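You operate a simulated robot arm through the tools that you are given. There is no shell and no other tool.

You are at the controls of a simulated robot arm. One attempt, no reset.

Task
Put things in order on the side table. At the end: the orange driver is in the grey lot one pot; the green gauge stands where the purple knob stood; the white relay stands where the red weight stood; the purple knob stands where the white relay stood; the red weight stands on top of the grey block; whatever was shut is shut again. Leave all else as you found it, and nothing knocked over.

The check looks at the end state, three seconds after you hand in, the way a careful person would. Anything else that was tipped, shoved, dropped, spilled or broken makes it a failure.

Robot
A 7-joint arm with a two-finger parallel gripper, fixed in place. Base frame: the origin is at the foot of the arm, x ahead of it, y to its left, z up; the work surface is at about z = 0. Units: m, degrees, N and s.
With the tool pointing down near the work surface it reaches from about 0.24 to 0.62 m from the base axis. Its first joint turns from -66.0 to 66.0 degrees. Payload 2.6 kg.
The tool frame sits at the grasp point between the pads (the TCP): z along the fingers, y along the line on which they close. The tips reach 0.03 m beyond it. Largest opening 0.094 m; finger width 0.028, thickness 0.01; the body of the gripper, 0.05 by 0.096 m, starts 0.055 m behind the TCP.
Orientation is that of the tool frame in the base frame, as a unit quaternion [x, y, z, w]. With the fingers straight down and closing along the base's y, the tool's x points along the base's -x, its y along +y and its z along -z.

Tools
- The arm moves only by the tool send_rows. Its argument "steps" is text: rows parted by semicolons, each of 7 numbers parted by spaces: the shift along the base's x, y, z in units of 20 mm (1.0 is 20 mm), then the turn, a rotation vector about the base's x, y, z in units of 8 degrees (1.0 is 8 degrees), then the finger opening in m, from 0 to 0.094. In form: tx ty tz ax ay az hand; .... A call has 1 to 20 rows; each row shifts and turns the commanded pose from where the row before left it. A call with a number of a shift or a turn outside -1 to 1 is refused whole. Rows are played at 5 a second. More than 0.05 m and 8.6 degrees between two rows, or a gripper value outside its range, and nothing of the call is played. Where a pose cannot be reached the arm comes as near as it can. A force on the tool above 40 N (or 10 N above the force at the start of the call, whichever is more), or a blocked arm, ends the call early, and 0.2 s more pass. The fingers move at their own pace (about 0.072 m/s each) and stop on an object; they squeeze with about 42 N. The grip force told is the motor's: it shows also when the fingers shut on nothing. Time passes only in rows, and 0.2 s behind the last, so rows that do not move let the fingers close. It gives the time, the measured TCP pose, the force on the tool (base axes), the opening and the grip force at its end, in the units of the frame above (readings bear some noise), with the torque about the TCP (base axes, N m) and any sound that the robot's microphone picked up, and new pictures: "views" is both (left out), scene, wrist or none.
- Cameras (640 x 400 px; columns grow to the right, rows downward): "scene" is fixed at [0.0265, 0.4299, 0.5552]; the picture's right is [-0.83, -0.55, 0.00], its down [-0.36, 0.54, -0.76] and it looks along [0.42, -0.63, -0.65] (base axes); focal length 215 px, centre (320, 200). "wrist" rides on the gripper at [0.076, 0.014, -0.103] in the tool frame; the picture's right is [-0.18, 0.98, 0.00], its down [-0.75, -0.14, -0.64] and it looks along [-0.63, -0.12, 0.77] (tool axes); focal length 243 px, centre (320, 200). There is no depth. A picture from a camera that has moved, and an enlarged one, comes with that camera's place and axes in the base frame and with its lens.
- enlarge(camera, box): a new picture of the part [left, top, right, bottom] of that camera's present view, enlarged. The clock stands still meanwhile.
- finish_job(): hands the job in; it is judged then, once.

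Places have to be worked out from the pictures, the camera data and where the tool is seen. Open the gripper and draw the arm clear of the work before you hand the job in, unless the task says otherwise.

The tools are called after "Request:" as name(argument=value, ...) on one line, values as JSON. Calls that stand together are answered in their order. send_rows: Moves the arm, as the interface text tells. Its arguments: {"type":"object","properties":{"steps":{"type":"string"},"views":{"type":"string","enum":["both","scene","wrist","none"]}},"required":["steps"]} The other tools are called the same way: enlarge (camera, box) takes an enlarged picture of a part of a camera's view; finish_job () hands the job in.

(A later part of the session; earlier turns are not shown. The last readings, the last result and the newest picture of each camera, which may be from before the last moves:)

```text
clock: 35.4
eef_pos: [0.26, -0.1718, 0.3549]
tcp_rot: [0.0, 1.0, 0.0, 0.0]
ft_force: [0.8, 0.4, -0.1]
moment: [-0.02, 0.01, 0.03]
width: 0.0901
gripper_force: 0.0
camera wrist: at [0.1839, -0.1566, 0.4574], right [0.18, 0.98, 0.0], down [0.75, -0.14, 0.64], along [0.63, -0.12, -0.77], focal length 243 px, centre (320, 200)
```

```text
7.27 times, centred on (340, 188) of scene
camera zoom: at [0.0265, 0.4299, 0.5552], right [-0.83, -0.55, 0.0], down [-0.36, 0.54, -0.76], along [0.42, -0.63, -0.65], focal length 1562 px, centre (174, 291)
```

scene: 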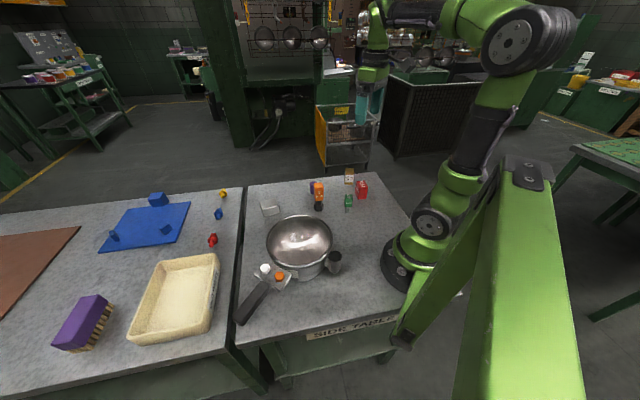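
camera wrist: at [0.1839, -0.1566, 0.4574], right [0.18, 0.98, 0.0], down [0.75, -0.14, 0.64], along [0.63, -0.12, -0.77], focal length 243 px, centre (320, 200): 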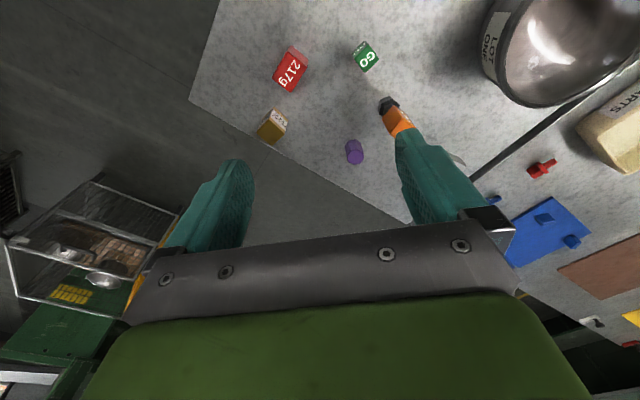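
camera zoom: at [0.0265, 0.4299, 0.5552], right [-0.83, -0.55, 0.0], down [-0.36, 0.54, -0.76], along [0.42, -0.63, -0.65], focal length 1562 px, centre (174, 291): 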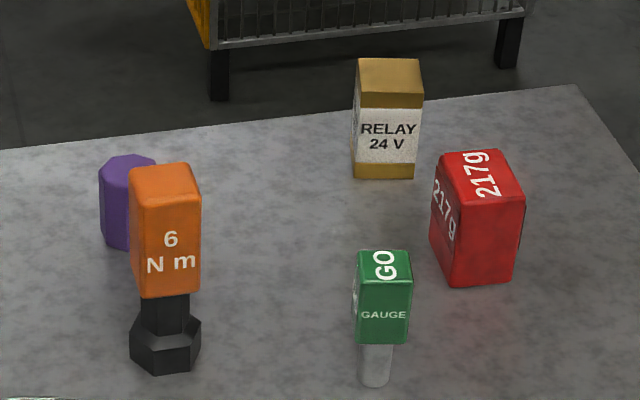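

I estimate: red weight ≈(0.260,-0.216), relay ≈(0.346,-0.277), knob ≈(0.431,-0.132), gauge ≈(0.258,-0.106), driver ≈(0.357,-0.062). No temporary spot is needed if I work in the order driver, weight, relay, knob, gauge; I move to see the driver and grey block closer.

Request:
send_rows(steps="0.16 1 -0.5 0 0 0 0.09; 0.16 1 -0.5 0 0 0 0.09; 0.16 1 -0.5 0 0 0 0.09; 0.16 1 -0.5 0 0 0 0.09; 0.16 1 -0.5 0 0 0 0.09; 0 0 0 0 0 0 0.09", views="wrist")

Request:
enlarge(camera="wrist", box=[240, 20, 440, 180])

```text
clock: 36.8
eef_pos: [0.2765, -0.0711, 0.3061]
tcp_rot: [0.001, 1.0, 0.0, 0.0]
ft_force: [-0.3, 0.4, -0.3]
moment: [0.01, 0.03, 0.0]
width: 0.09
gripper_force: 0.1
camera wrist: at [0.1995, -0.0561, 0.4076], right [0.18, 0.98, 0.0], down [0.75, -0.14, 0.64], along [0.63, -0.12, -0.77], focal length 243 px, centre (320, 200)
```

wrist: 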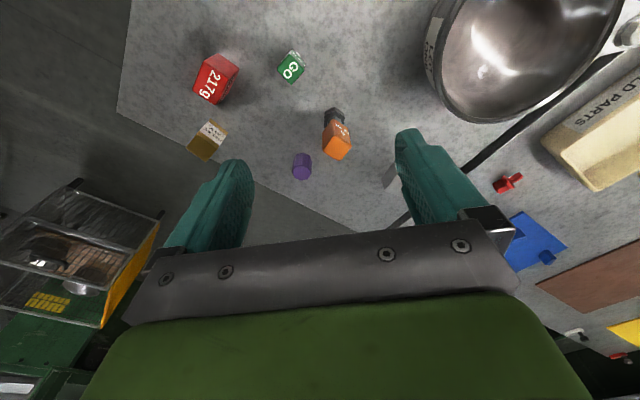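

```text
2.50 times, centred on (340, 100) of wrist
camera zoom: at [0.1995, -0.0561, 0.4076], right [0.18, 0.98, 0.0], down [0.75, -0.14, 0.64], along [0.63, -0.12, -0.77], focal length 606 px, centre (270, 450)
```

zoom: 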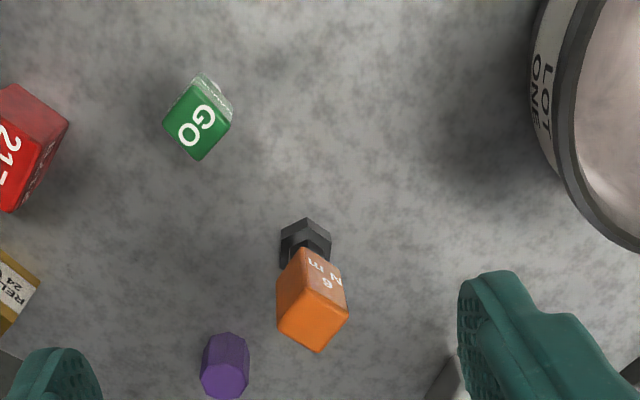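

Driver base ≈(0.357,-0.061), handle about z 0.054-0.11. I zoom more to get its orientation, and see the grey block behind the finger.

Request:
enlarge(camera="wrist", box=[310, 95, 370, 170])

Request:
enlarge(camera="scene", box=[250, 170, 335, 225])

```text
5.33 times, centred on (340, 132) of wrist
camera zoom: at [0.1995, -0.0561, 0.4076], right [0.18, 0.98, 0.0], down [0.75, -0.14, 0.64], along [0.63, -0.12, -0.77], focal length 1294 px, centre (213, 560)
```

zoom: 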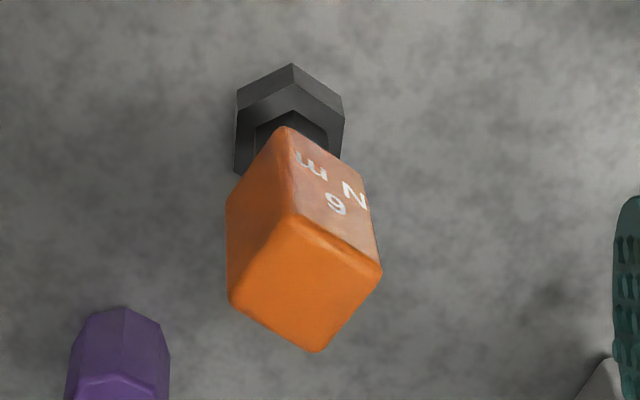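

```text
7.27 times, centred on (292, 198) of scene
camera zoom: at [0.0265, 0.4299, 0.5552], right [-0.83, -0.55, 0.0], down [-0.36, 0.54, -0.76], along [0.42, -0.63, -0.65], focal length 1562 px, centre (520, 218)
```

zoom: 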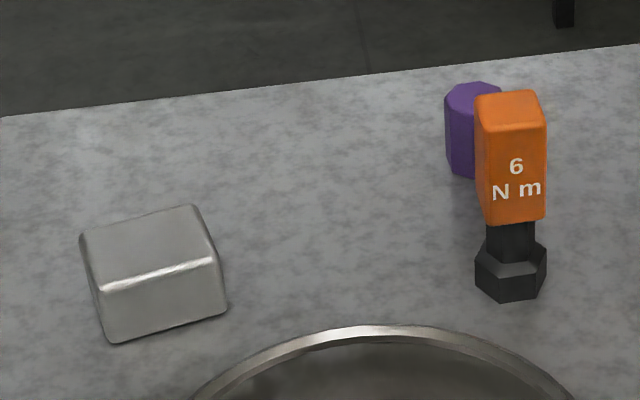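

The driver's handle is about 28 mm square, turned 45°, centred at (0.358,-0.0615). I turn the gripper -45° and move above it at z=0.20.

Request:
send_rows(steps="0.68 0.08 -0.88 0 0 -0.9375 0.09; 0.68 0.08 -0.88 0 0 -0.9375 0.09; 0.68 0.08 -0.88 0 0 -0.9375 0.09; 0.68 0.08 -0.88 0 0 -0.9375 0.09; 0.68 0.08 -0.88 0 0 -0.9375 0.09; 0.68 0.08 -0.88 0 0 -0.9375 0.09; 0 0 0 0 0 0 0.09", views="both")

```text
clock: 38.4
eef_pos: [0.3565, -0.0633, 0.1987]
tcp_rot: [0.384, 0.923, -0.001, 0.001]
ft_force: [-1.3, 0.4, 0.3]
moment: [0.02, -0.04, 0.02]
width: 0.09
gripper_force: 0.0
camera wrist: at [0.3132, 0.002, 0.3009], right [0.83, 0.56, 0.0], down [0.43, -0.63, 0.64], along [0.36, -0.53, -0.77], focal length 243 px, centre (320, 200)
```

scene: 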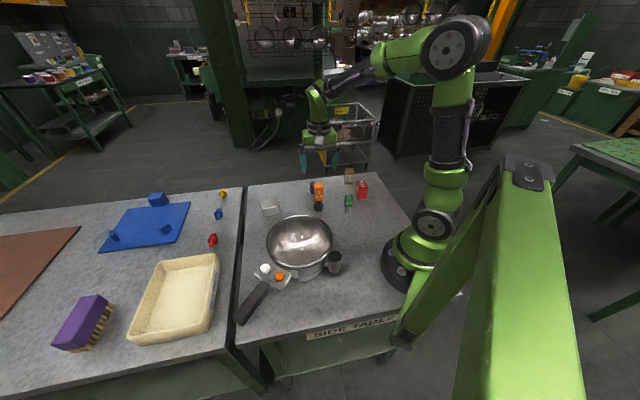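
wrist: 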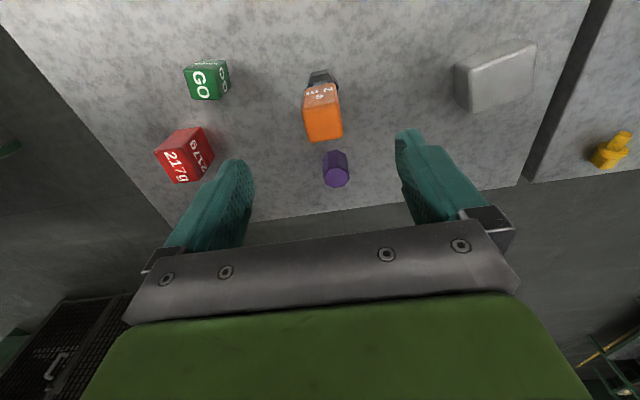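

The predicted tool axis passes (320,121) at the driver's top and (320,84) at the table; the driver appears there. I zoom in to check the alignment before descending.

Request:
enlarge(camera="wrist", box=[280, 60, 370, 200])

Request:
enlarge(camera="wrist", box=[430, 20, 570, 130])

```text
2.86 times, centred on (325, 130) of wrist
camera zoom: at [0.3132, 0.002, 0.3009], right [0.83, 0.56, 0.0], down [0.43, -0.63, 0.64], along [0.36, -0.53, -0.77], focal length 693 px, centre (306, 400)
```

zoom: 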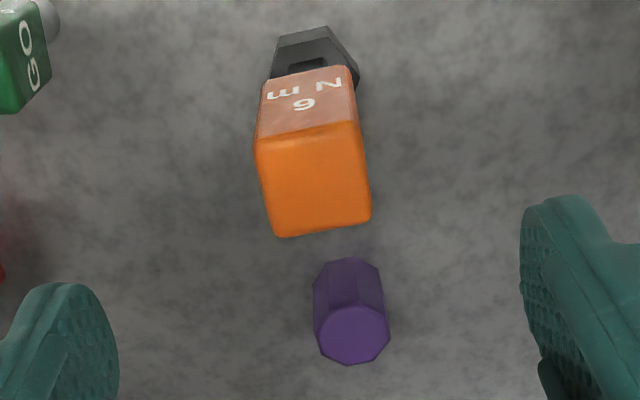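

```text
3.64 times, centred on (500, 75) of wrist
camera zoom: at [0.3132, 0.002, 0.3009], right [0.83, 0.56, 0.0], down [0.43, -0.63, 0.64], along [0.36, -0.53, -0.77], focal length 882 px, centre (-334, 654)
```

zoom: 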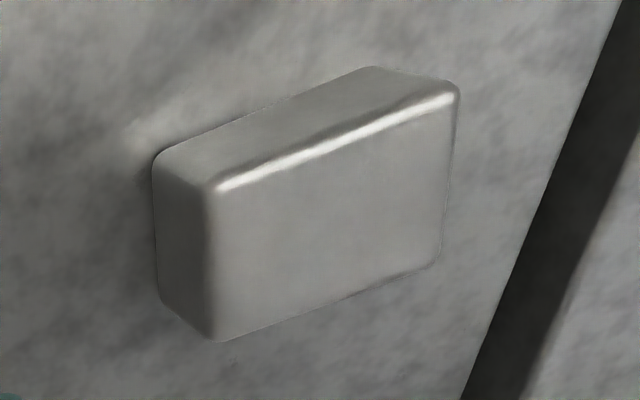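

Aligned within about 3 mm; I nudge (+2,+1.5 mm) and descend to TCP z≈0.09, then close on the handle.

Request:
send_rows(steps="0.1 0.08 -0.7 0 0 0 0.09; 0 0 -0.9 0 0 0 0.09; 0 0 -1 0 0 0 0.09; 0 0 -1 0 0 0 0.09; 0 0 -1 0 0 0 0.09; 0 0 -0.8 0 0 0 0.09; 0 0 0 0 0 0 0.09", views="both")

```text
clock: 40.0
eef_pos: [0.3598, -0.0615, 0.092]
tcp_rot: [0.384, 0.923, 0.0, 0.0]
ft_force: [-0.1, 0.1, -0.3]
moment: [0.0, 0.01, -0.01]
width: 0.0899
gripper_force: 0.1
camera wrist: at [0.3147, 0.0041, 0.1936], right [0.83, 0.56, 0.0], down [0.43, -0.63, 0.64], along [0.36, -0.53, -0.77], focal length 243 px, centre (320, 200)
```

scene: 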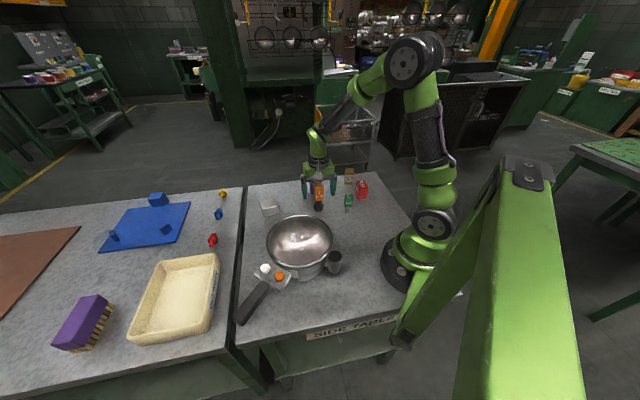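
wrist: 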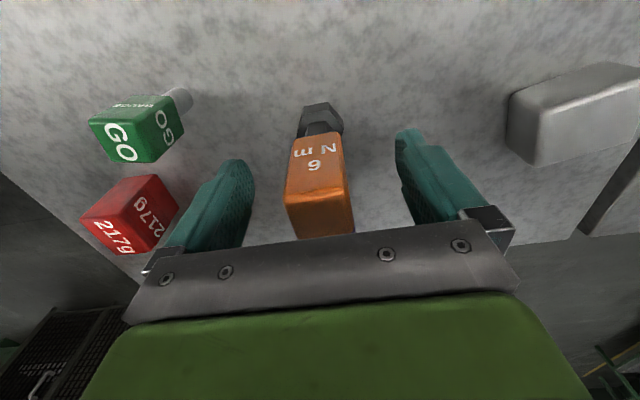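

The fingers straddle the orange handle. I close slowly on it, holding position.

Request:
send_rows(steps="0 0 0 0 0 0 0.06; 0 0 0 0 0 0 0.04; 0 0 0 0 0 0 0.03; 0 0 0 0 0 0 0.02; 0 0 0 0 0 0 0.015; 0 0 0 0 0 0 0.015", views="wrist")

```text
clock: 41.4
eef_pos: [0.3591, -0.0597, 0.0915]
tcp_rot: [0.384, 0.923, 0.0, 0.0]
ft_force: [-0.5, -0.4, -0.8]
moment: [-0.07, 0.03, 0.02]
width: 0.035
gripper_force: 42.0
camera wrist: at [0.3147, 0.0041, 0.1939], right [0.83, 0.56, 0.0], down [0.43, -0.63, 0.64], along [0.36, -0.53, -0.77], focal length 243 px, centre (320, 200)
```

wrist: 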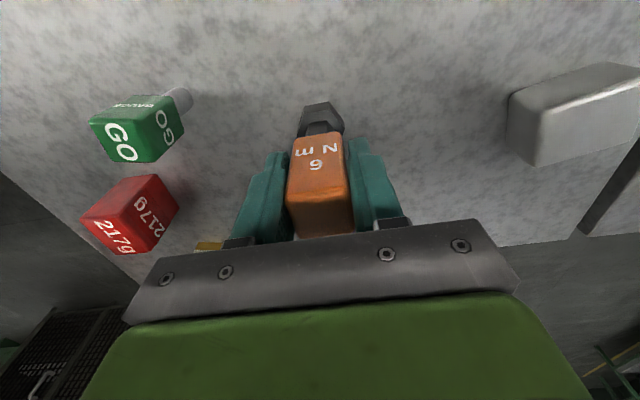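

Gripped at 0.035 m width. I lift straight up and carry the driver over the pot centre.

Request:
send_rows(steps="0 0 0.5 0 0 0 0.015; 0 0 1 0 0 0 0.015; 0 0 1 0 0 0 0.015; 0 0 1 0 0 0 0.015; 0 0 1 0 0 0 0.015; 0 0 1 0 0 0 0.015; 0 0 1 0 0 0 0.015; 0 0 1 0 0 0 0.015; -0.1 0.5 0 0 0 0 0.015; -0.35 0.9 0 0 0 0 0.015; -0.35 0.9 0 0 0 0 0.015; -0.35 0.9 0 0 0 0 0.015; -0.35 0.9 0 0 0 0 0.015; -0.35 0.9 0 0 0 0 0.015; -0.35 0.9 0 0 0 0 0.015; -0.35 0.9 0 0 0 0 0.015; -0.35 0.9 0 0 0 0 0.015; -0.35 0.9 0 0 0 0 0.015; -0.35 0.9 0 0 0 0 0.015; -0.35 0.9 0 0 0 0 0.015", views="both")

```text
clock: 45.6
eef_pos: [0.279, 0.1491, 0.2426]
tcp_rot: [0.384, 0.923, 0.0, -0.001]
ft_force: [0.4, 0.2, -0.3]
moment: [0.0, -0.02, -0.01]
width: 0.0349
gripper_force: 41.7
camera wrist: at [0.2357, 0.2135, 0.3441], right [0.83, 0.56, 0.0], down [0.43, -0.63, 0.64], along [0.36, -0.53, -0.77], focal length 243 px, centre (320, 200)
```

scene: 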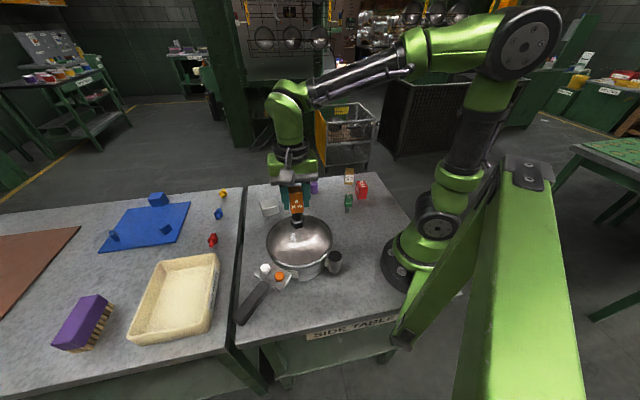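
wrist: 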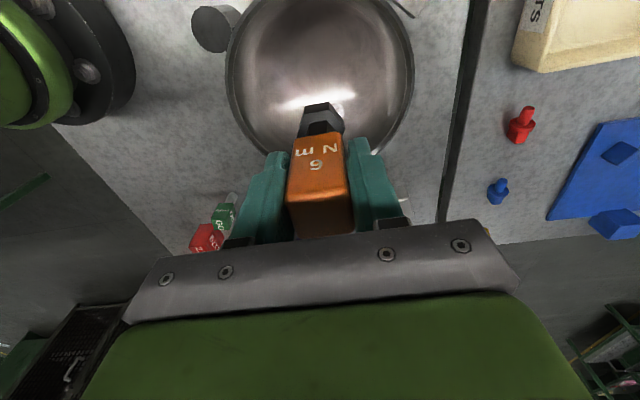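

The pot rim is centred around the tool axis. I lower the driver until its base is about 3.5 cm above table level, then check.

Request:
send_rows(steps="0 0 -1 0 0 0 0.015; 0 0 -1 0 0 0 0.015; 0 0 -1 0 0 0 0.015; 0 0 -1 0 0 0 0.015; 0 0 -1 0 0 0 0.015; 0 0 -0.5 0 0 0 0.015; 0 0 -0.2 0 0 0 0.015; 0 0 0 0 0 0 0.015", views="both")

```text
clock: 47.4
eef_pos: [0.2792, 0.1474, 0.1266]
tcp_rot: [0.384, 0.923, 0.0, 0.0]
ft_force: [-0.1, 0.2, -1.7]
moment: [0.0, -0.02, -0.01]
width: 0.0349
gripper_force: 42.1
camera wrist: at [0.236, 0.2124, 0.2292], right [0.83, 0.56, 0.0], down [0.43, -0.63, 0.64], along [0.36, -0.53, -0.77], focal length 243 px, centre (320, 200)
```

scene: 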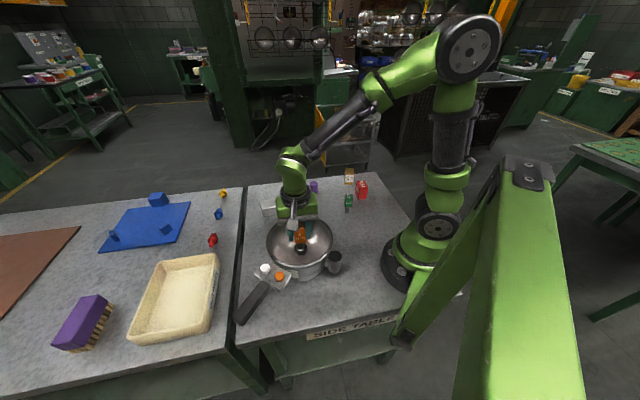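
wrist: 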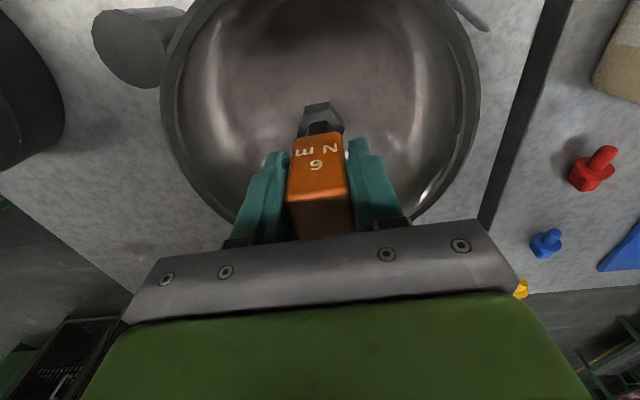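

Base is now ~35 mm above the table level and no contact. I go on in 2 mm steps.

Request:
send_rows(steps="0 0 -0.1 0 0 0 0.015; 0 0 -0.1 0 0 0 0.015; 0 0 -0.1 0 0 0 0.015; 0 0 -0.1 0 0 0 0.015; 0 0 -0.1 0 0 0 0.015; 0 0 0 0 0 0 0.015", views="none")

Request:
send_rows(steps="0 0 -0.1 0 0 0 0.015; 0 0 -0.1 0 0 0 0.015; 0 0 -0.1 0 0 0 0.015; 0 0 0 0 0 0 0.015", views="none")

```text
clock: 48.8
eef_pos: [0.2807, 0.1456, 0.1191]
tcp_rot: [0.383, 0.924, 0.001, 0.0]
ft_force: [-0.3, -0.2, -1.7]
moment: [0.01, 0.01, 0.0]
width: 0.0347
gripper_force: 42.8
```

```text
clock: 49.8
eef_pos: [0.2816, 0.1471, 0.1129]
tcp_rot: [0.384, 0.924, 0.0, 0.0]
ft_force: [-0.1, 0.6, -1.6]
moment: [-0.03, 0.02, -0.03]
width: 0.0347
gripper_force: 42.2
```

Still free; base near 21 mm. I continue in smaller groups.

Request:
send_rows(steps="0 0 -0.1 0 0 0 0.015; 0 0 -0.1 0 0 0 0.015; 0 0 -0.1 0 0 0 0.015; 0 0 0 0 0 0 0.015", views="none")

Request:
send_rows(steps="0 0 -0.1 0 0 0 0.015; 0 0 -0.1 0 0 0 0.015; 0 0 0 0 0 0 0.015", views="wrist")

```text
clock: 50.8
eef_pos: [0.2798, 0.1457, 0.1066]
tcp_rot: [0.383, 0.924, -0.001, 0.0]
ft_force: [0.3, -0.2, -2.5]
moment: [0.0, -0.01, -0.02]
width: 0.035
gripper_force: 41.8
```

```text
clock: 51.6
eef_pos: [0.2802, 0.1464, 0.102]
tcp_rot: [0.383, 0.924, 0.0, 0.0]
ft_force: [-0.1, 1.6, -1.9]
moment: [0.0, -0.01, 0.01]
width: 0.035
gripper_force: 42.1
camera wrist: at [0.2366, 0.2113, 0.2041], right [0.83, 0.56, 0.0], down [0.43, -0.63, 0.64], along [0.36, -0.53, -0.77], focal length 243 px, centre (320, 200)
```

wrist: 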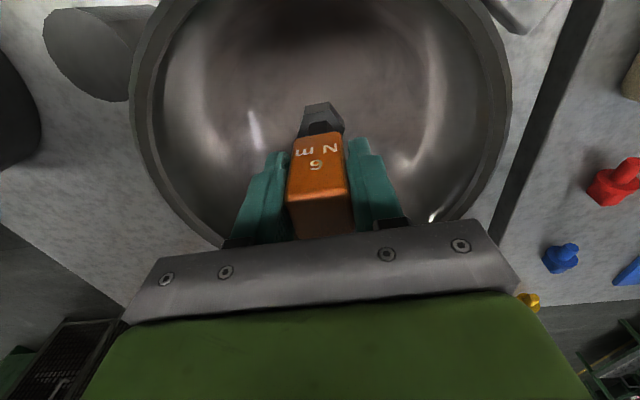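

Base near 10 mm; not yet touching. I go on with 1 mm steps.

Request:
send_rows(steps="0 0 -0.05 0 0 0 0.015; 0 0 -0.05 0 0 0 0.015; 0 0 -0.05 0 0 0 0.015; 0 0 0 0 0 0 0.015", views="none")

Request:
send_rows(steps="0 0 -0.05 0 0 0 0.015; 0 0 -0.05 0 0 0 0.015; 0 0 0 0 0 0 0.015", views="none")

```text
clock: 52.6
eef_pos: [0.2811, 0.1462, 0.0999]
tcp_rot: [0.384, 0.923, 0.0, 0.001]
ft_force: [-6.0, -4.9, 29.2]
moment: [-0.27, 0.06, -0.05]
width: 0.0352
gripper_force: 41.7
```

```text
clock: 53.4
eef_pos: [0.2822, 0.1462, 0.0967]
tcp_rot: [0.383, 0.924, 0.0, 0.0]
ft_force: [-2.8, -5.5, 28.5]
moment: [-0.08, 0.11, 0.0]
width: 0.0352
gripper_force: 41.7
```

Contact at TCP≈0.10 (29 N up): the driver stands on the pot floor about 9 mm up. I ease up 1 mm and open the fingers gradually.

Request:
send_rows(steps="0 0 0.05 0 0 0 0.015; 0 0 0 0 0 0 0.03; 0 0 0 0 0 0 0.036; 0 0 0 0 0 0 0.04; 0 0 0 0 0 0 0.045; 0 0 0 0 0 0 0.05; 0 0 0 0 0 0 0.06; 0 0 0 0 0 0 0.06", views="both")

```text
clock: 55.2
eef_pos: [0.2804, 0.1455, 0.0975]
tcp_rot: [0.383, 0.924, 0.001, 0.0]
ft_force: [-0.1, -0.3, -1.1]
moment: [0.0, -0.03, -0.01]
width: 0.0601
gripper_force: 0.0
camera wrist: at [0.2363, 0.2118, 0.1999], right [0.83, 0.56, 0.0], down [0.43, -0.63, 0.64], along [0.36, -0.53, -0.77], focal length 243 px, centre (320, 200)
```

scene: 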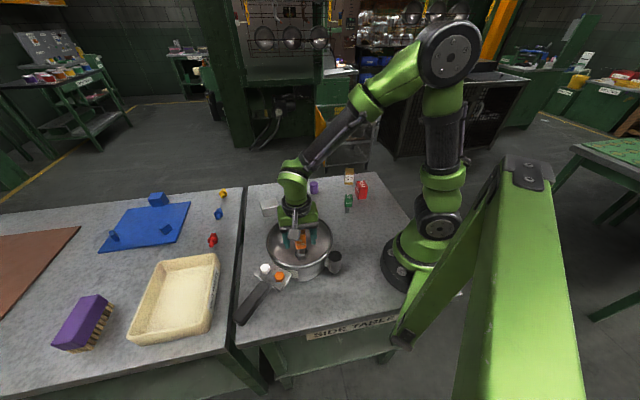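
wrist: 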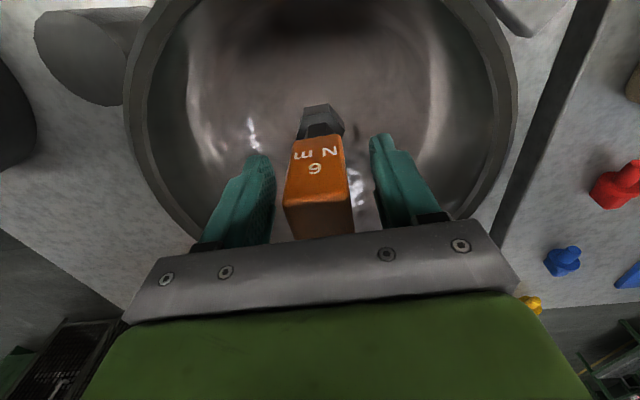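

The driver stands upright in the pot, fingers free. I open further and lift straight up.

Request:
send_rows(steps="0 0 0 0 0 0 0.08; 0 0 0.3 0 0 0 0.08; 0 0 0.6 0 0 0 0.08; 0 0 1 0 0 0 0.08; 0 0 1 0 0 0 0.08; 0 0 1 0 0 0 0.08; 0 0 1 0 0 0 0.08; 0 0 1 0 0 0 0.08; 0 0 1 0 0 0 0.08; 0 0 1 0 0 0 0.08; 0 0 1 0 0 0 0.08; 0 0 0 0 0 0 0.09", views="both")

Request:
enlarge(camera="scene", box=[255, 205, 350, 285])

```text
clock: 57.8
eef_pos: [0.2802, 0.1479, 0.2755]
tcp_rot: [0.383, 0.924, 0.0, -0.001]
ft_force: [0.2, 0.3, -0.1]
moment: [0.02, -0.01, -0.02]
width: 0.0902
gripper_force: 0.0
camera wrist: at [0.236, 0.2122, 0.3785], right [0.83, 0.56, 0.0], down [0.43, -0.63, 0.64], along [0.36, -0.53, -0.77], focal length 243 px, centre (320, 200)
```

scene: 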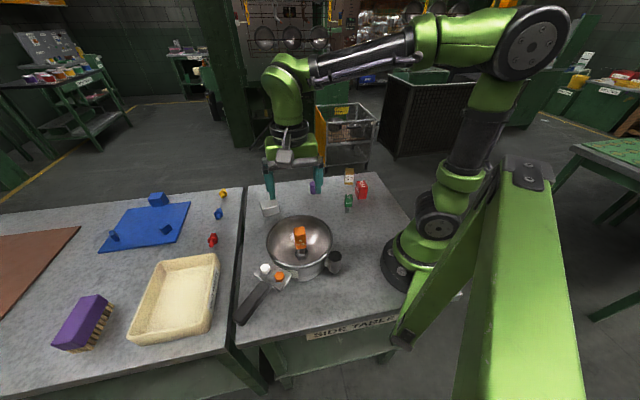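
wrist: 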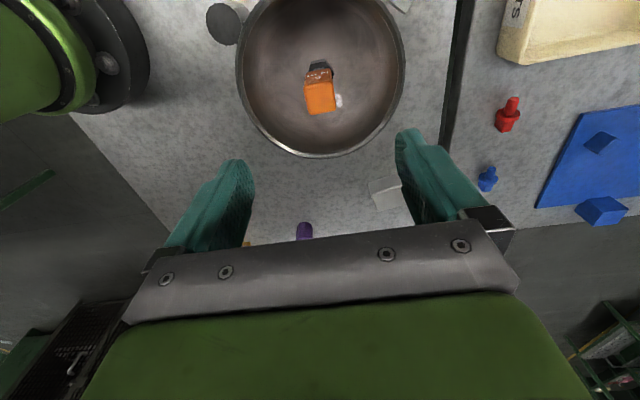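

```text
5.00 times, centred on (302, 245) of scene
camera zoom: at [0.0265, 0.4299, 0.5552], right [-0.83, -0.55, 0.0], down [-0.36, 0.54, -0.76], along [0.42, -0.63, -0.65], focal length 1074 px, centre (408, -25)
```

zoom: 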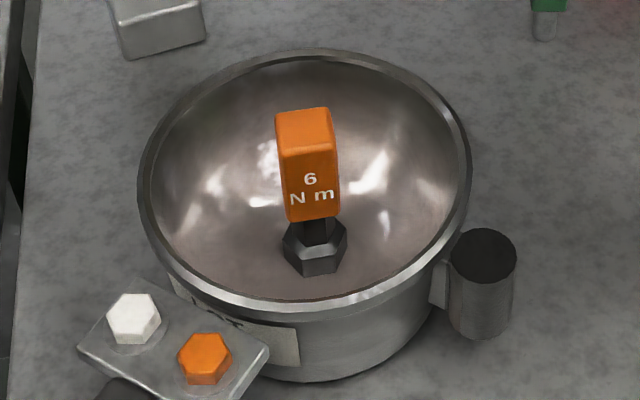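

The driver stands well in the pot. Next is the red weight (≈33×44×58 mm, turned 44°, at (0.260,-0.216)), bound for the grey block at ≈(0.500,0.050), top z≈0.039; I move above the weight keeping the yaw.

Request:
send_rows(steps="-0.05 -0.96 0 0 0 0 0.09; -0.05 -0.96 0 0 0 0 0.09; -0.05 -0.96 0 0 0 0 0.09; -0.05 -0.96 0 0 0 0 0.09; -0.05 -0.96 0 0 0 0 0.09; -0.05 -0.96 0 0 0 0 0.09; -0.05 -0.96 0 0 0 0 0.09; -0.05 -0.96 0 0 0 0 0.09; -0.05 -0.96 0 0 0 0 0.09; -0.05 -0.96 0 0 0 0 0.09; -0.05 -0.96 0 0 0 0 0.09; -0.05 -0.96 -0.3 0 0 0 0.09; -0.05 -0.96 -0.5 0 0 0 0.09; -0.05 -0.96 -0.5 0 0 0 0.09; -0.05 -0.96 -0.5 0 0 0 0.09; -0.05 -0.96 -0.5 0 0 0 0.09; -0.05 -0.96 -0.5 0 0 0 0.09; -0.05 -0.96 -0.5 0 0 0 0.09; -0.05 -0.92 -0.4 0 0 0 0.09; 0 0 0 0 0 0 0.09", views="both")

Request:
enlarge(camera="wrist", box=[230, 40, 430, 190])

```text
clock: 62.0
eef_pos: [0.2599, -0.2197, 0.201]
tcp_rot: [0.383, 0.924, 0.0, 0.0]
ft_force: [0.1, 0.5, 0.5]
moment: [-0.03, 0.0, 0.0]
width: 0.09
gripper_force: 0.1
camera wrist: at [0.2163, -0.1536, 0.3036], right [0.83, 0.56, 0.0], down [0.43, -0.63, 0.64], along [0.36, -0.53, -0.77], focal length 243 px, centre (320, 200)
```

scene: 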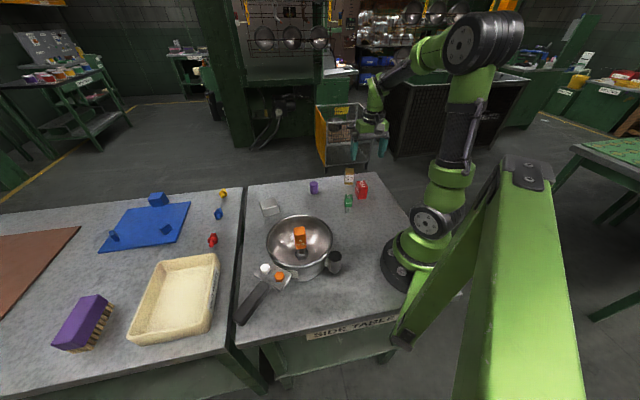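
wrist: 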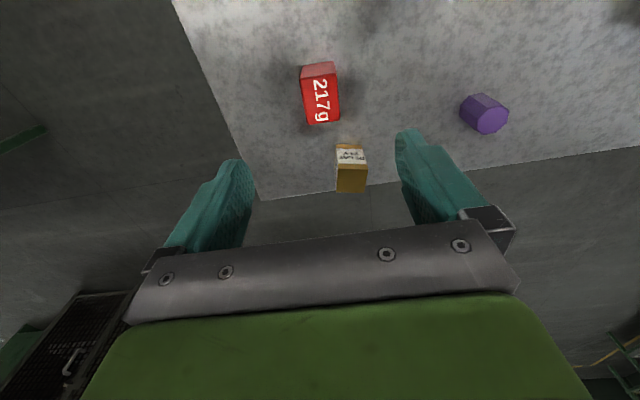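

```text
2.67 times, centred on (330, 115) of wrist
camera zoom: at [0.2163, -0.1536, 0.3036], right [0.83, 0.56, 0.0], down [0.43, -0.63, 0.64], along [0.36, -0.53, -0.77], focal length 647 px, centre (293, 427)
```

zoom: 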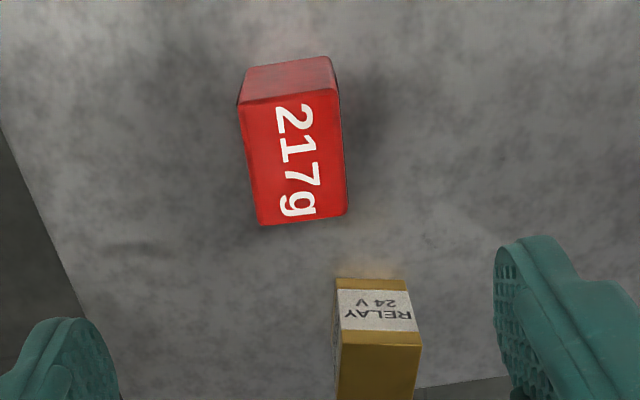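

The weight is centred under the tool within ~1 mm and square to the fingers. I descend to TCP z≈0.042 and close on it.

Request:
send_rows(steps="0 0 -1 0 0 0 0.09; 0 0 -1 0 0 0 0.09; 0 0 -1 0 0 0 0.09; 0 0 -1 0 0 0 0.09; 0 0 -1 0 0 0 0.09; 0 0 -1 0 0 0 0.09; 0 0 -1 0 0 0 0.09; 0.03 0.02 -0.6 0 0 0 0.09; 0 0 -0.35 0 0 0 0.09; 0 0 0 0 0 0 0.09", views="both")

```text
clock: 64.2
eef_pos: [0.2616, -0.2164, 0.0432]
tcp_rot: [0.383, 0.924, 0.0, 0.0]
ft_force: [0.7, -0.6, 0.3]
moment: [-0.02, -0.02, -0.03]
width: 0.0905
gripper_force: 0.0
camera wrist: at [0.2176, -0.1516, 0.1455], right [0.83, 0.56, 0.0], down [0.43, -0.63, 0.64], along [0.36, -0.53, -0.77], focal length 243 px, centre (320, 200)
```

scene: 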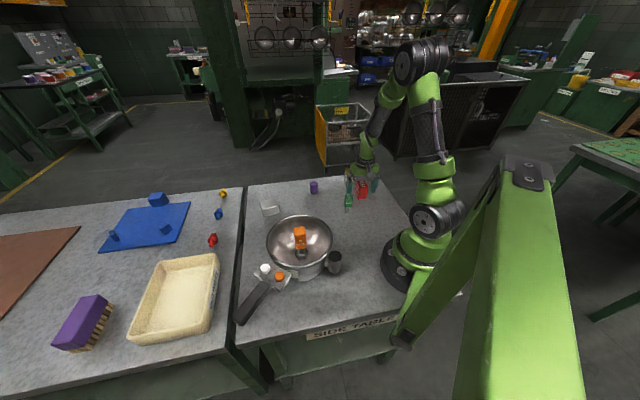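
wrist: 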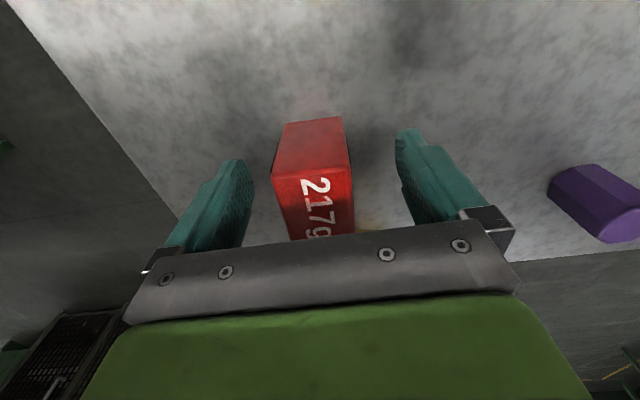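

The weight sits ~3 mm to the left between the fingers; I shift a little that way and close.

Request:
send_rows(steps="-0.1 -0.08 0 0 0 0 0.09; 0 0 0 0 0 0 0.06; 0 0 0 0 0 0 0.045; 0 0 0 0 0 0 0.04; 0 0 0 0 0 0 0.03; 0 0 0 0 0 0 0.02; 0 0 0 0 0 0 0.02", views="wrist")

```text
clock: 65.8
eef_pos: [0.26, -0.2181, 0.0437]
tcp_rot: [0.384, 0.923, 0.0, 0.0]
ft_force: [-0.1, 1.0, 2.8]
moment: [-0.01, 0.02, 0.01]
width: 0.0399
gripper_force: 42.0
camera wrist: at [0.2158, -0.1532, 0.1458], right [0.83, 0.56, 0.0], down [0.43, -0.63, 0.64], along [0.36, -0.53, -0.77], focal length 243 px, centre (320, 200)
```

wrist: 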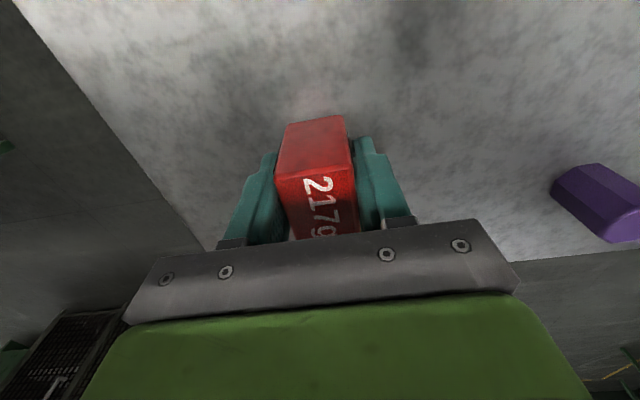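

Gripped (reads 0.040). I lift, then carry it over the grey block, turning +11° to be square with the block.

Request:
send_rows(steps="0 0 0.5 0 0 0 0.02; 0 0 1 0 0 0 0.02; 0 0 1 0 0 0 0.02; 0 0 1 0 0 0 0.02; 0 0 1 0 0 0 0.02; 0 0 1 0 0 0 0.02; 0 0 0.5 0 0 0 0.02; 0.86 0.96 0 0 0 0 0.02; 0.86 0.96 0 0 0 0 0.02; 0.86 0.96 0 0 0 0 0.02; 0.86 0.96 0 0 0 0 0.02; 0.86 0.96 0 0 0 0.36 0.02; 0.86 0.96 0 0 0 0.36 0.02; 0.86 0.96 0 0 0 0.36 0.02; 0.86 0.96 0 0 0 0.36 0.02; 0.86 0.96 0 0 0 0 0.02; 0.86 0.96 0 0 0 0 0.02; 0.86 0.96 0 0 0 0 0.02; 0.86 0.96 0 0 0 0 0.02; 0 0 0 0 0 0 0.02", views="both")

```text
clock: 70.0
eef_pos: [0.4659, 0.013, 0.1625]
tcp_rot: [0.289, 0.957, 0.0, 0.0]
ft_force: [0.9, 0.0, -2.5]
moment: [0.01, 0.03, 0.01]
width: 0.0401
gripper_force: 42.7
camera wrist: at [0.4102, 0.0681, 0.2654], right [0.7, 0.72, 0.0], down [0.55, -0.53, 0.64], along [0.46, -0.45, -0.77], focal length 243 px, centre (320, 200)
```

scene: 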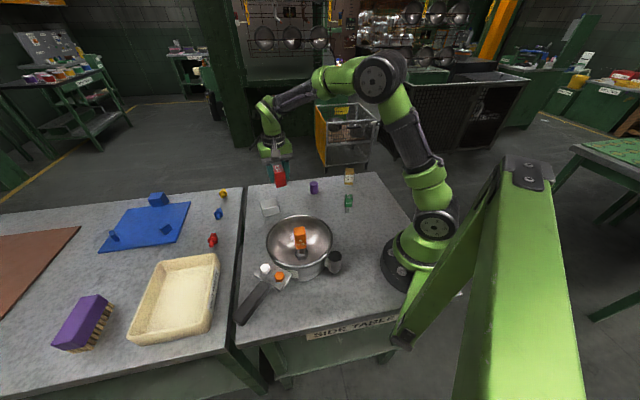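
wrist: 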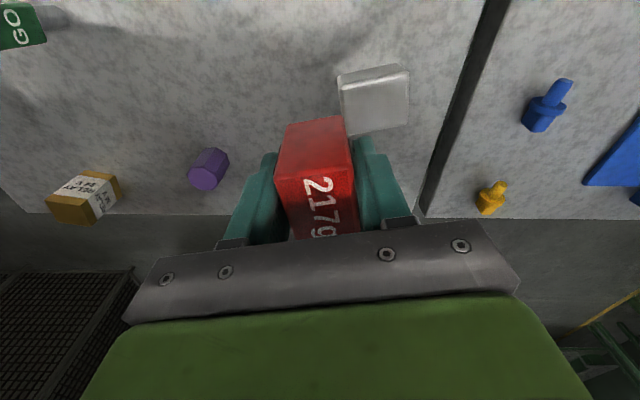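

Before the last few centimetres I measure the block again from this view.

Request:
enlarge(camera="wrist", box=[320, 50, 430, 150])

```text
4.00 times, centred on (375, 100) of wrist
camera zoom: at [0.4102, 0.0681, 0.2654], right [0.7, 0.72, 0.0], down [0.55, -0.53, 0.64], along [0.46, -0.45, -0.77], focal length 970 px, centre (100, 600)
```

zoom: 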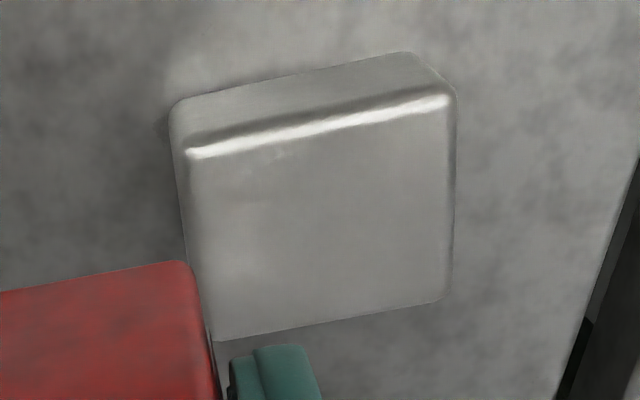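

Block centre confirmed at (0.501,0.051), top z≈0.039. I move over it and lower to about 1 cm above contact.

Request:
send_rows(steps="0.87 0.96 0 0 0 0 0.02; 0.87 0.96 0 0 0 0 0.02; 0 0 0 0 0 0 0.02; 0 0 -1 0 0 0 0.02; 0 0 -1 0 0 0 0.02; 0 0 -1 0 0 0 0.02; 0 0 -0.4 0 0 0 0.02; 0 0 0 0 0 0 0.02", views="both")

Request:
enlarge(camera="scene", box=[240, 160, 320, 230])

```text
clock: 71.8
eef_pos: [0.5014, 0.052, 0.0947]
tcp_rot: [0.288, 0.958, -0.001, 0.0]
ft_force: [-0.1, 0.6, -2.3]
moment: [-0.02, -0.03, 0.01]
width: 0.0398
gripper_force: 42.3
camera wrist: at [0.4447, 0.1065, 0.1968], right [0.7, 0.72, 0.0], down [0.55, -0.53, 0.64], along [0.46, -0.45, -0.77], focal length 243 px, centre (320, 200)
```

scene: 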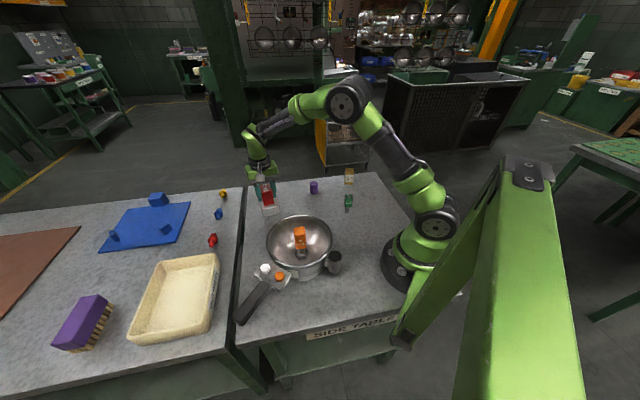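
wrist: 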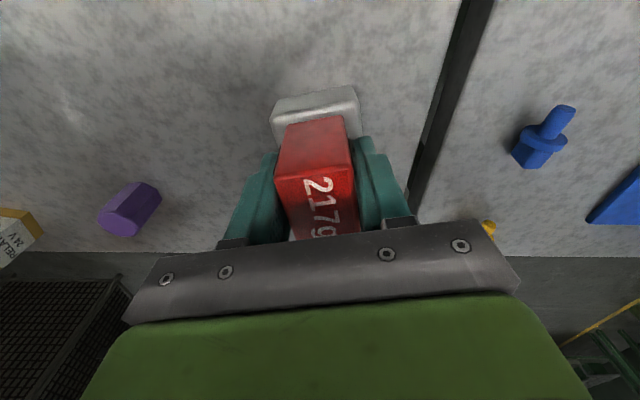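

```text
5.71 times, centred on (280, 195) of scene
camera zoom: at [0.0265, 0.4299, 0.5552], right [-0.83, -0.55, 0.0], down [-0.36, 0.54, -0.76], along [0.42, -0.63, -0.65], focal length 1227 px, centre (549, 229)
```

zoom: 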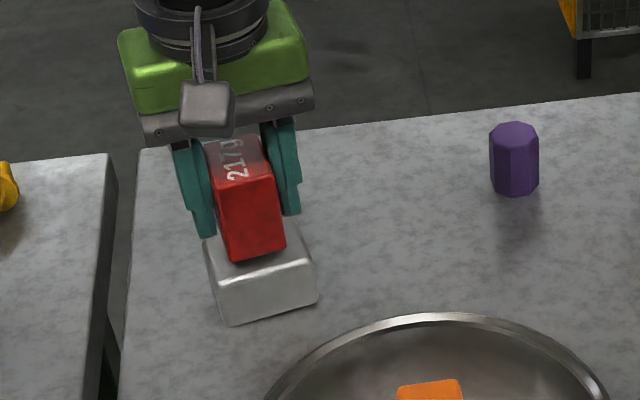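

The weight hovers well centred over the block. I lower in small steps until contact.

Request:
send_rows(steps="0 0 -0.15 0 0 0 0.02; 0 0 -0.1 0 0 0 0.02; 0 0 -0.1 0 0 0 0.02; 0 0 0 0 0 0 0.02", views="none")

Request:
send_rows(steps="0 0 -0.05 0 0 0 0.02; 0 0 -0.05 0 0 0 0.02; 0 0 0 0 0 0 0.02", views="none")

```text
clock: 72.8
eef_pos: [0.5008, 0.0511, 0.0877]
tcp_rot: [0.288, 0.957, 0.0, 0.0]
ft_force: [0.6, -0.3, -2.5]
moment: [0.03, -0.03, 0.0]
width: 0.0399
gripper_force: 42.0
```

```text
clock: 73.6
eef_pos: [0.5023, 0.0516, 0.0869]
tcp_rot: [0.288, 0.958, -0.001, 0.0]
ft_force: [0.5, 0.1, -1.9]
moment: [-0.04, 0.0, 0.0]
width: 0.04
gripper_force: 42.0
```

Not touching yet; I continue 1 mm at a time.

Request:
send_rows(steps="0 0 -0.05 0 0 0 0.02; 0 0 -0.05 0 0 0 0.02; 0 0 0 0 0 0 0.02", views="none")

Request:
send_rows(steps="0 0 -0.04 0 0 0 0.02; 0 0 0 0 0 0 0.02", views="none")

Request:
send_rows(steps="0 0 -0.04 0 0 0 0.02; 0 0 0 0 0 0 0.02", views="none")

```text
clock: 74.4
eef_pos: [0.5007, 0.0518, 0.0846]
tcp_rot: [0.288, 0.958, 0.0, 0.0]
ft_force: [1.6, -0.1, -2.2]
moment: [0.01, -0.03, -0.03]
width: 0.0402
gripper_force: 41.8
```

```text
clock: 75.0
eef_pos: [0.5036, 0.0506, 0.0844]
tcp_rot: [0.288, 0.958, 0.0, 0.0]
ft_force: [-2.9, 1.6, 8.4]
moment: [0.02, 0.22, -0.04]
width: 0.0396
gripper_force: 42.3
```

```text
clock: 75.6
eef_pos: [0.502, 0.0502, 0.0841]
tcp_rot: [0.289, 0.957, 0.002, 0.002]
ft_force: [-7.1, 2.0, 23.1]
moment: [0.18, 0.45, -0.03]
width: 0.0401
gripper_force: 42.4
```

Contact (23 N). I ease up half a millimetre and open gradually.

Request:
send_rows(steps="0 0 0.03 0 0 0 0.02; 0 0 0 0 0 0 0.036; 0 0 0 0 0 0 0.041; 0 0 0 0 0 0 0.044; 0 0 0 0 0 0 0.05; 0 0 0 0 0 0 0.06; 0 0 0 0 0 0 0.08; 0 0 0 0 0 0 0.09", views="both")

Request:
enlarge(camera="scene", box=[240, 160, 320, 230])

```text
clock: 77.4
eef_pos: [0.5001, 0.0511, 0.0834]
tcp_rot: [0.288, 0.958, 0.0, 0.0]
ft_force: [0.0, 1.2, 0.2]
moment: [-0.03, 0.02, 0.0]
width: 0.0899
gripper_force: 0.0
camera wrist: at [0.4449, 0.1054, 0.1849], right [0.7, 0.72, 0.0], down [0.55, -0.53, 0.64], along [0.46, -0.45, -0.77], focal length 243 px, centre (320, 200)
```

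scene: 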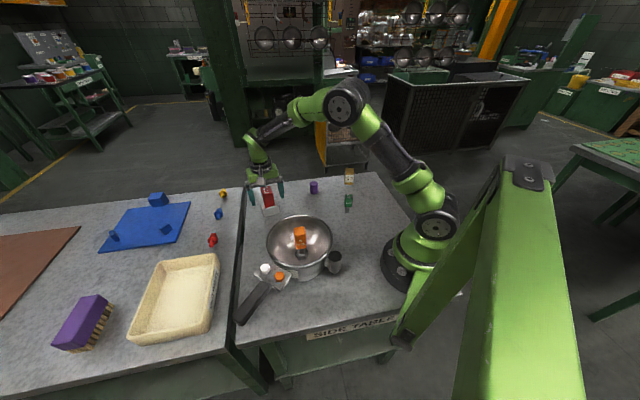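
wrist: 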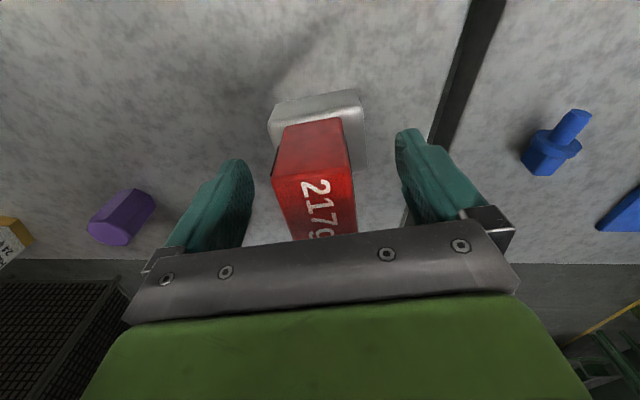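

```text
5.71 times, centred on (280, 195) of scene
camera zoom: at [0.0265, 0.4299, 0.5552], right [-0.83, -0.55, 0.0], down [-0.36, 0.54, -0.76], along [0.42, -0.63, -0.65], focal length 1227 px, centre (549, 229)
```

zoom: 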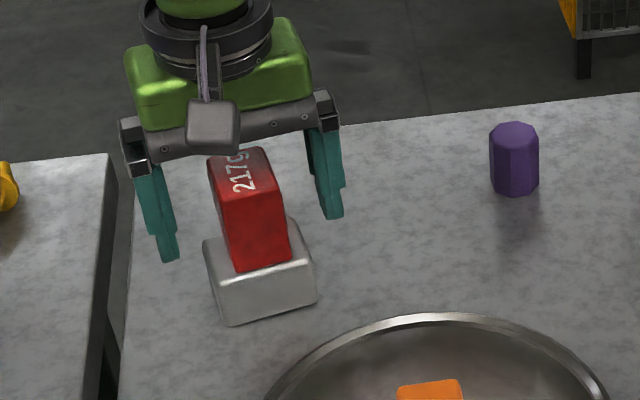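

The red weight stands on the grey block. I lift straight up, then go above the relay with yaw turned to -57° to match its faces.

Request:
send_rows(steps="0 0 0.5 0 0 0 0.09; 0 0 1 0 0 0 0.09; 0 0 1 0 0 0 0.09; 0 0 1 0 0 0 0.09; 0 0 1 0 0 0 0.09; 0 0 1 0 0 0 0.09; 0 0 0.5 0 0 0 0.09; 0 0 0 0 0 0 0.09", views="scene")

Request:
send_rows(steps="-0.45 -0.95 0 0 0 -0.58 0.09; -0.45 -0.95 0 0 0 -0.58 0.09; -0.45 -0.95 0 0 0 -0.58 0.09; -0.45 -0.95 0 0 0 -0.58 0.09; -0.45 -0.95 0 0 0 -0.58 0.09; -0.45 -0.95 0 0 0 0 0.09; -0.45 -0.95 0 0 0 0 0.09; -0.45 -0.95 0 0 0 0 0.09; -0.45 -0.95 0 0 0 0 0.09; -0.45 -0.95 0 0 0 0 0.09; -0.45 -0.95 0 0 0 0 0.09; -0.45 -0.95 0 0 0 0 0.09; -0.45 -0.95 0 0 0 0 0.09; -0.45 -0.95 0 0 0 0 0.09; -0.45 -0.95 0 0 0 0 0.09; -0.45 -0.95 0 0 0 0 0.09; -0.45 -0.95 0 0 0 0 0.09; 0 0 0 0 0 0 0.09", views="both")

Request:
enlarge(camera="wrist", box=[250, 50, 410, 180])

```text
clock: 79.2
eef_pos: [0.4997, 0.0495, 0.2028]
tcp_rot: [0.288, 0.958, 0.0, 0.0]
ft_force: [-0.5, 0.0, -0.6]
moment: [0.0, 0.0, 0.01]
width: 0.0901
gripper_force: 0.1
```

scene: 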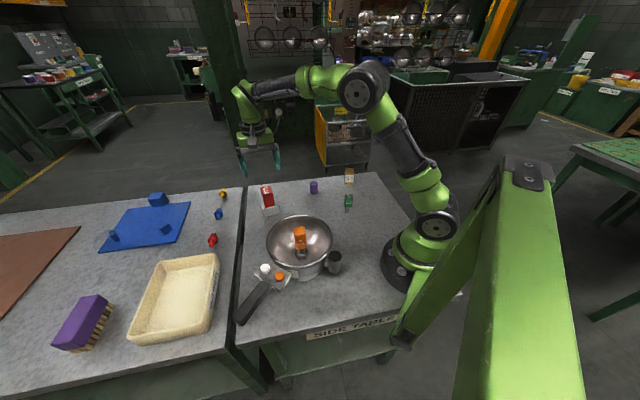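

```text
clock: 83.0
eef_pos: [0.348, -0.2736, 0.2033]
tcp_rot: [0.475, 0.88, 0.0, 0.0]
ft_force: [-0.7, 1.0, 0.1]
moment: [0.03, 0.01, -0.03]
width: 0.0901
gripper_force: 0.0
camera wrist: at [0.3177, -0.2008, 0.3051], right [0.92, 0.39, 0.0], down [0.3, -0.71, 0.64], along [0.25, -0.59, -0.77], focal length 243 px, centre (320, 200)
```

scene: 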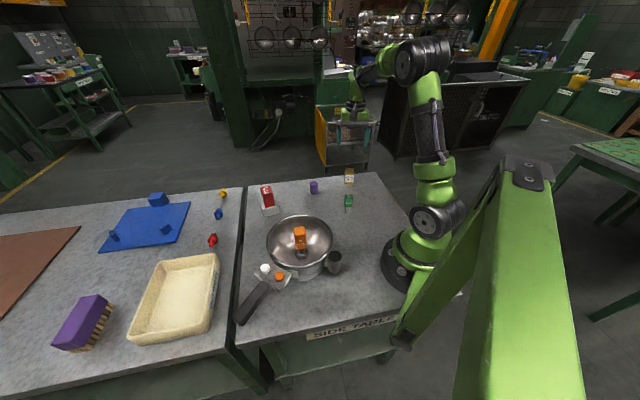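
wrist: 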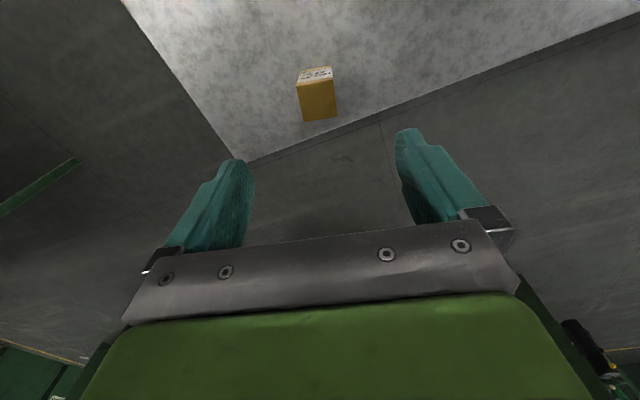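

```text
3.08 times, centred on (330, 115) of wrist
camera zoom: at [0.3177, -0.2008, 0.3051], right [0.92, 0.39, 0.0], down [0.3, -0.71, 0.64], along [0.25, -0.59, -0.77], focal length 746 px, centre (289, 462)
```

zoom: 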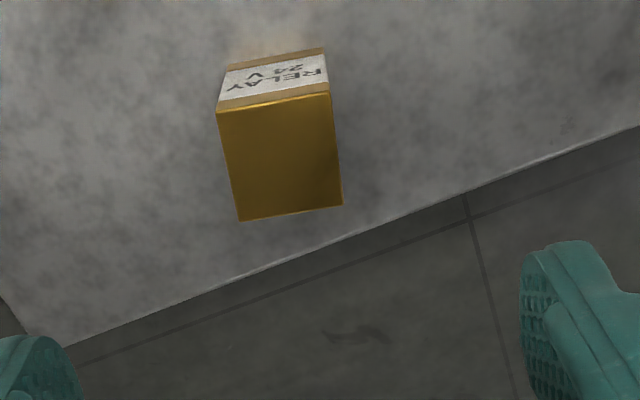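

The relay top is ~4.5 mm further away than the tool axis, so its centre is ≈(0.347,-0.278). I correct and descend to TCP z≈0.038.

Request:
send_rows(steps="0 -0.23 -0.8 0 0 0 0.09; 0 0 -1 0 0 0 0.09; 0 0 -1 0 0 0 0.09; 0 0 -1 0 0 0 0.09; 0 0 -1 0 0 0 0.09; 0 0 -1 0 0 0 0.09; 0 0 -1 0 0 0 0.09; 0 0 -1 0 0 0 0.09; 0 0 -0.4 0 0 0 0.09; 0 0 0 0 0 0 0.09", views="wrist")

```text
clock: 85.2
eef_pos: [0.3477, -0.2779, 0.0379]
tcp_rot: [0.475, 0.88, 0.001, -0.001]
ft_force: [-0.1, -0.8, -0.3]
moment: [0.01, 0.02, 0.0]
width: 0.0902
gripper_force: 0.0
camera wrist: at [0.318, -0.2054, 0.1408], right [0.92, 0.39, 0.0], down [0.29, -0.71, 0.64], along [0.25, -0.59, -0.77], focal length 243 px, centre (320, 200)
```

wrist: 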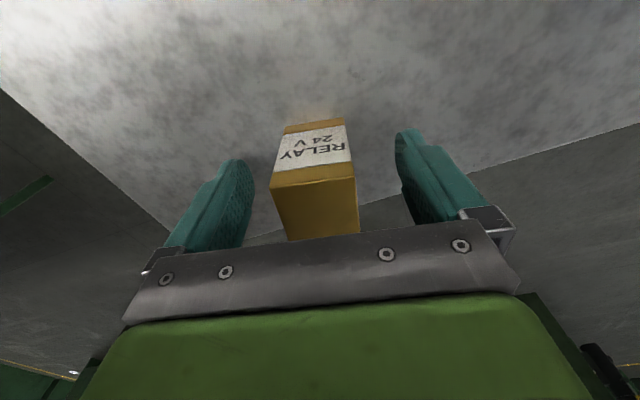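

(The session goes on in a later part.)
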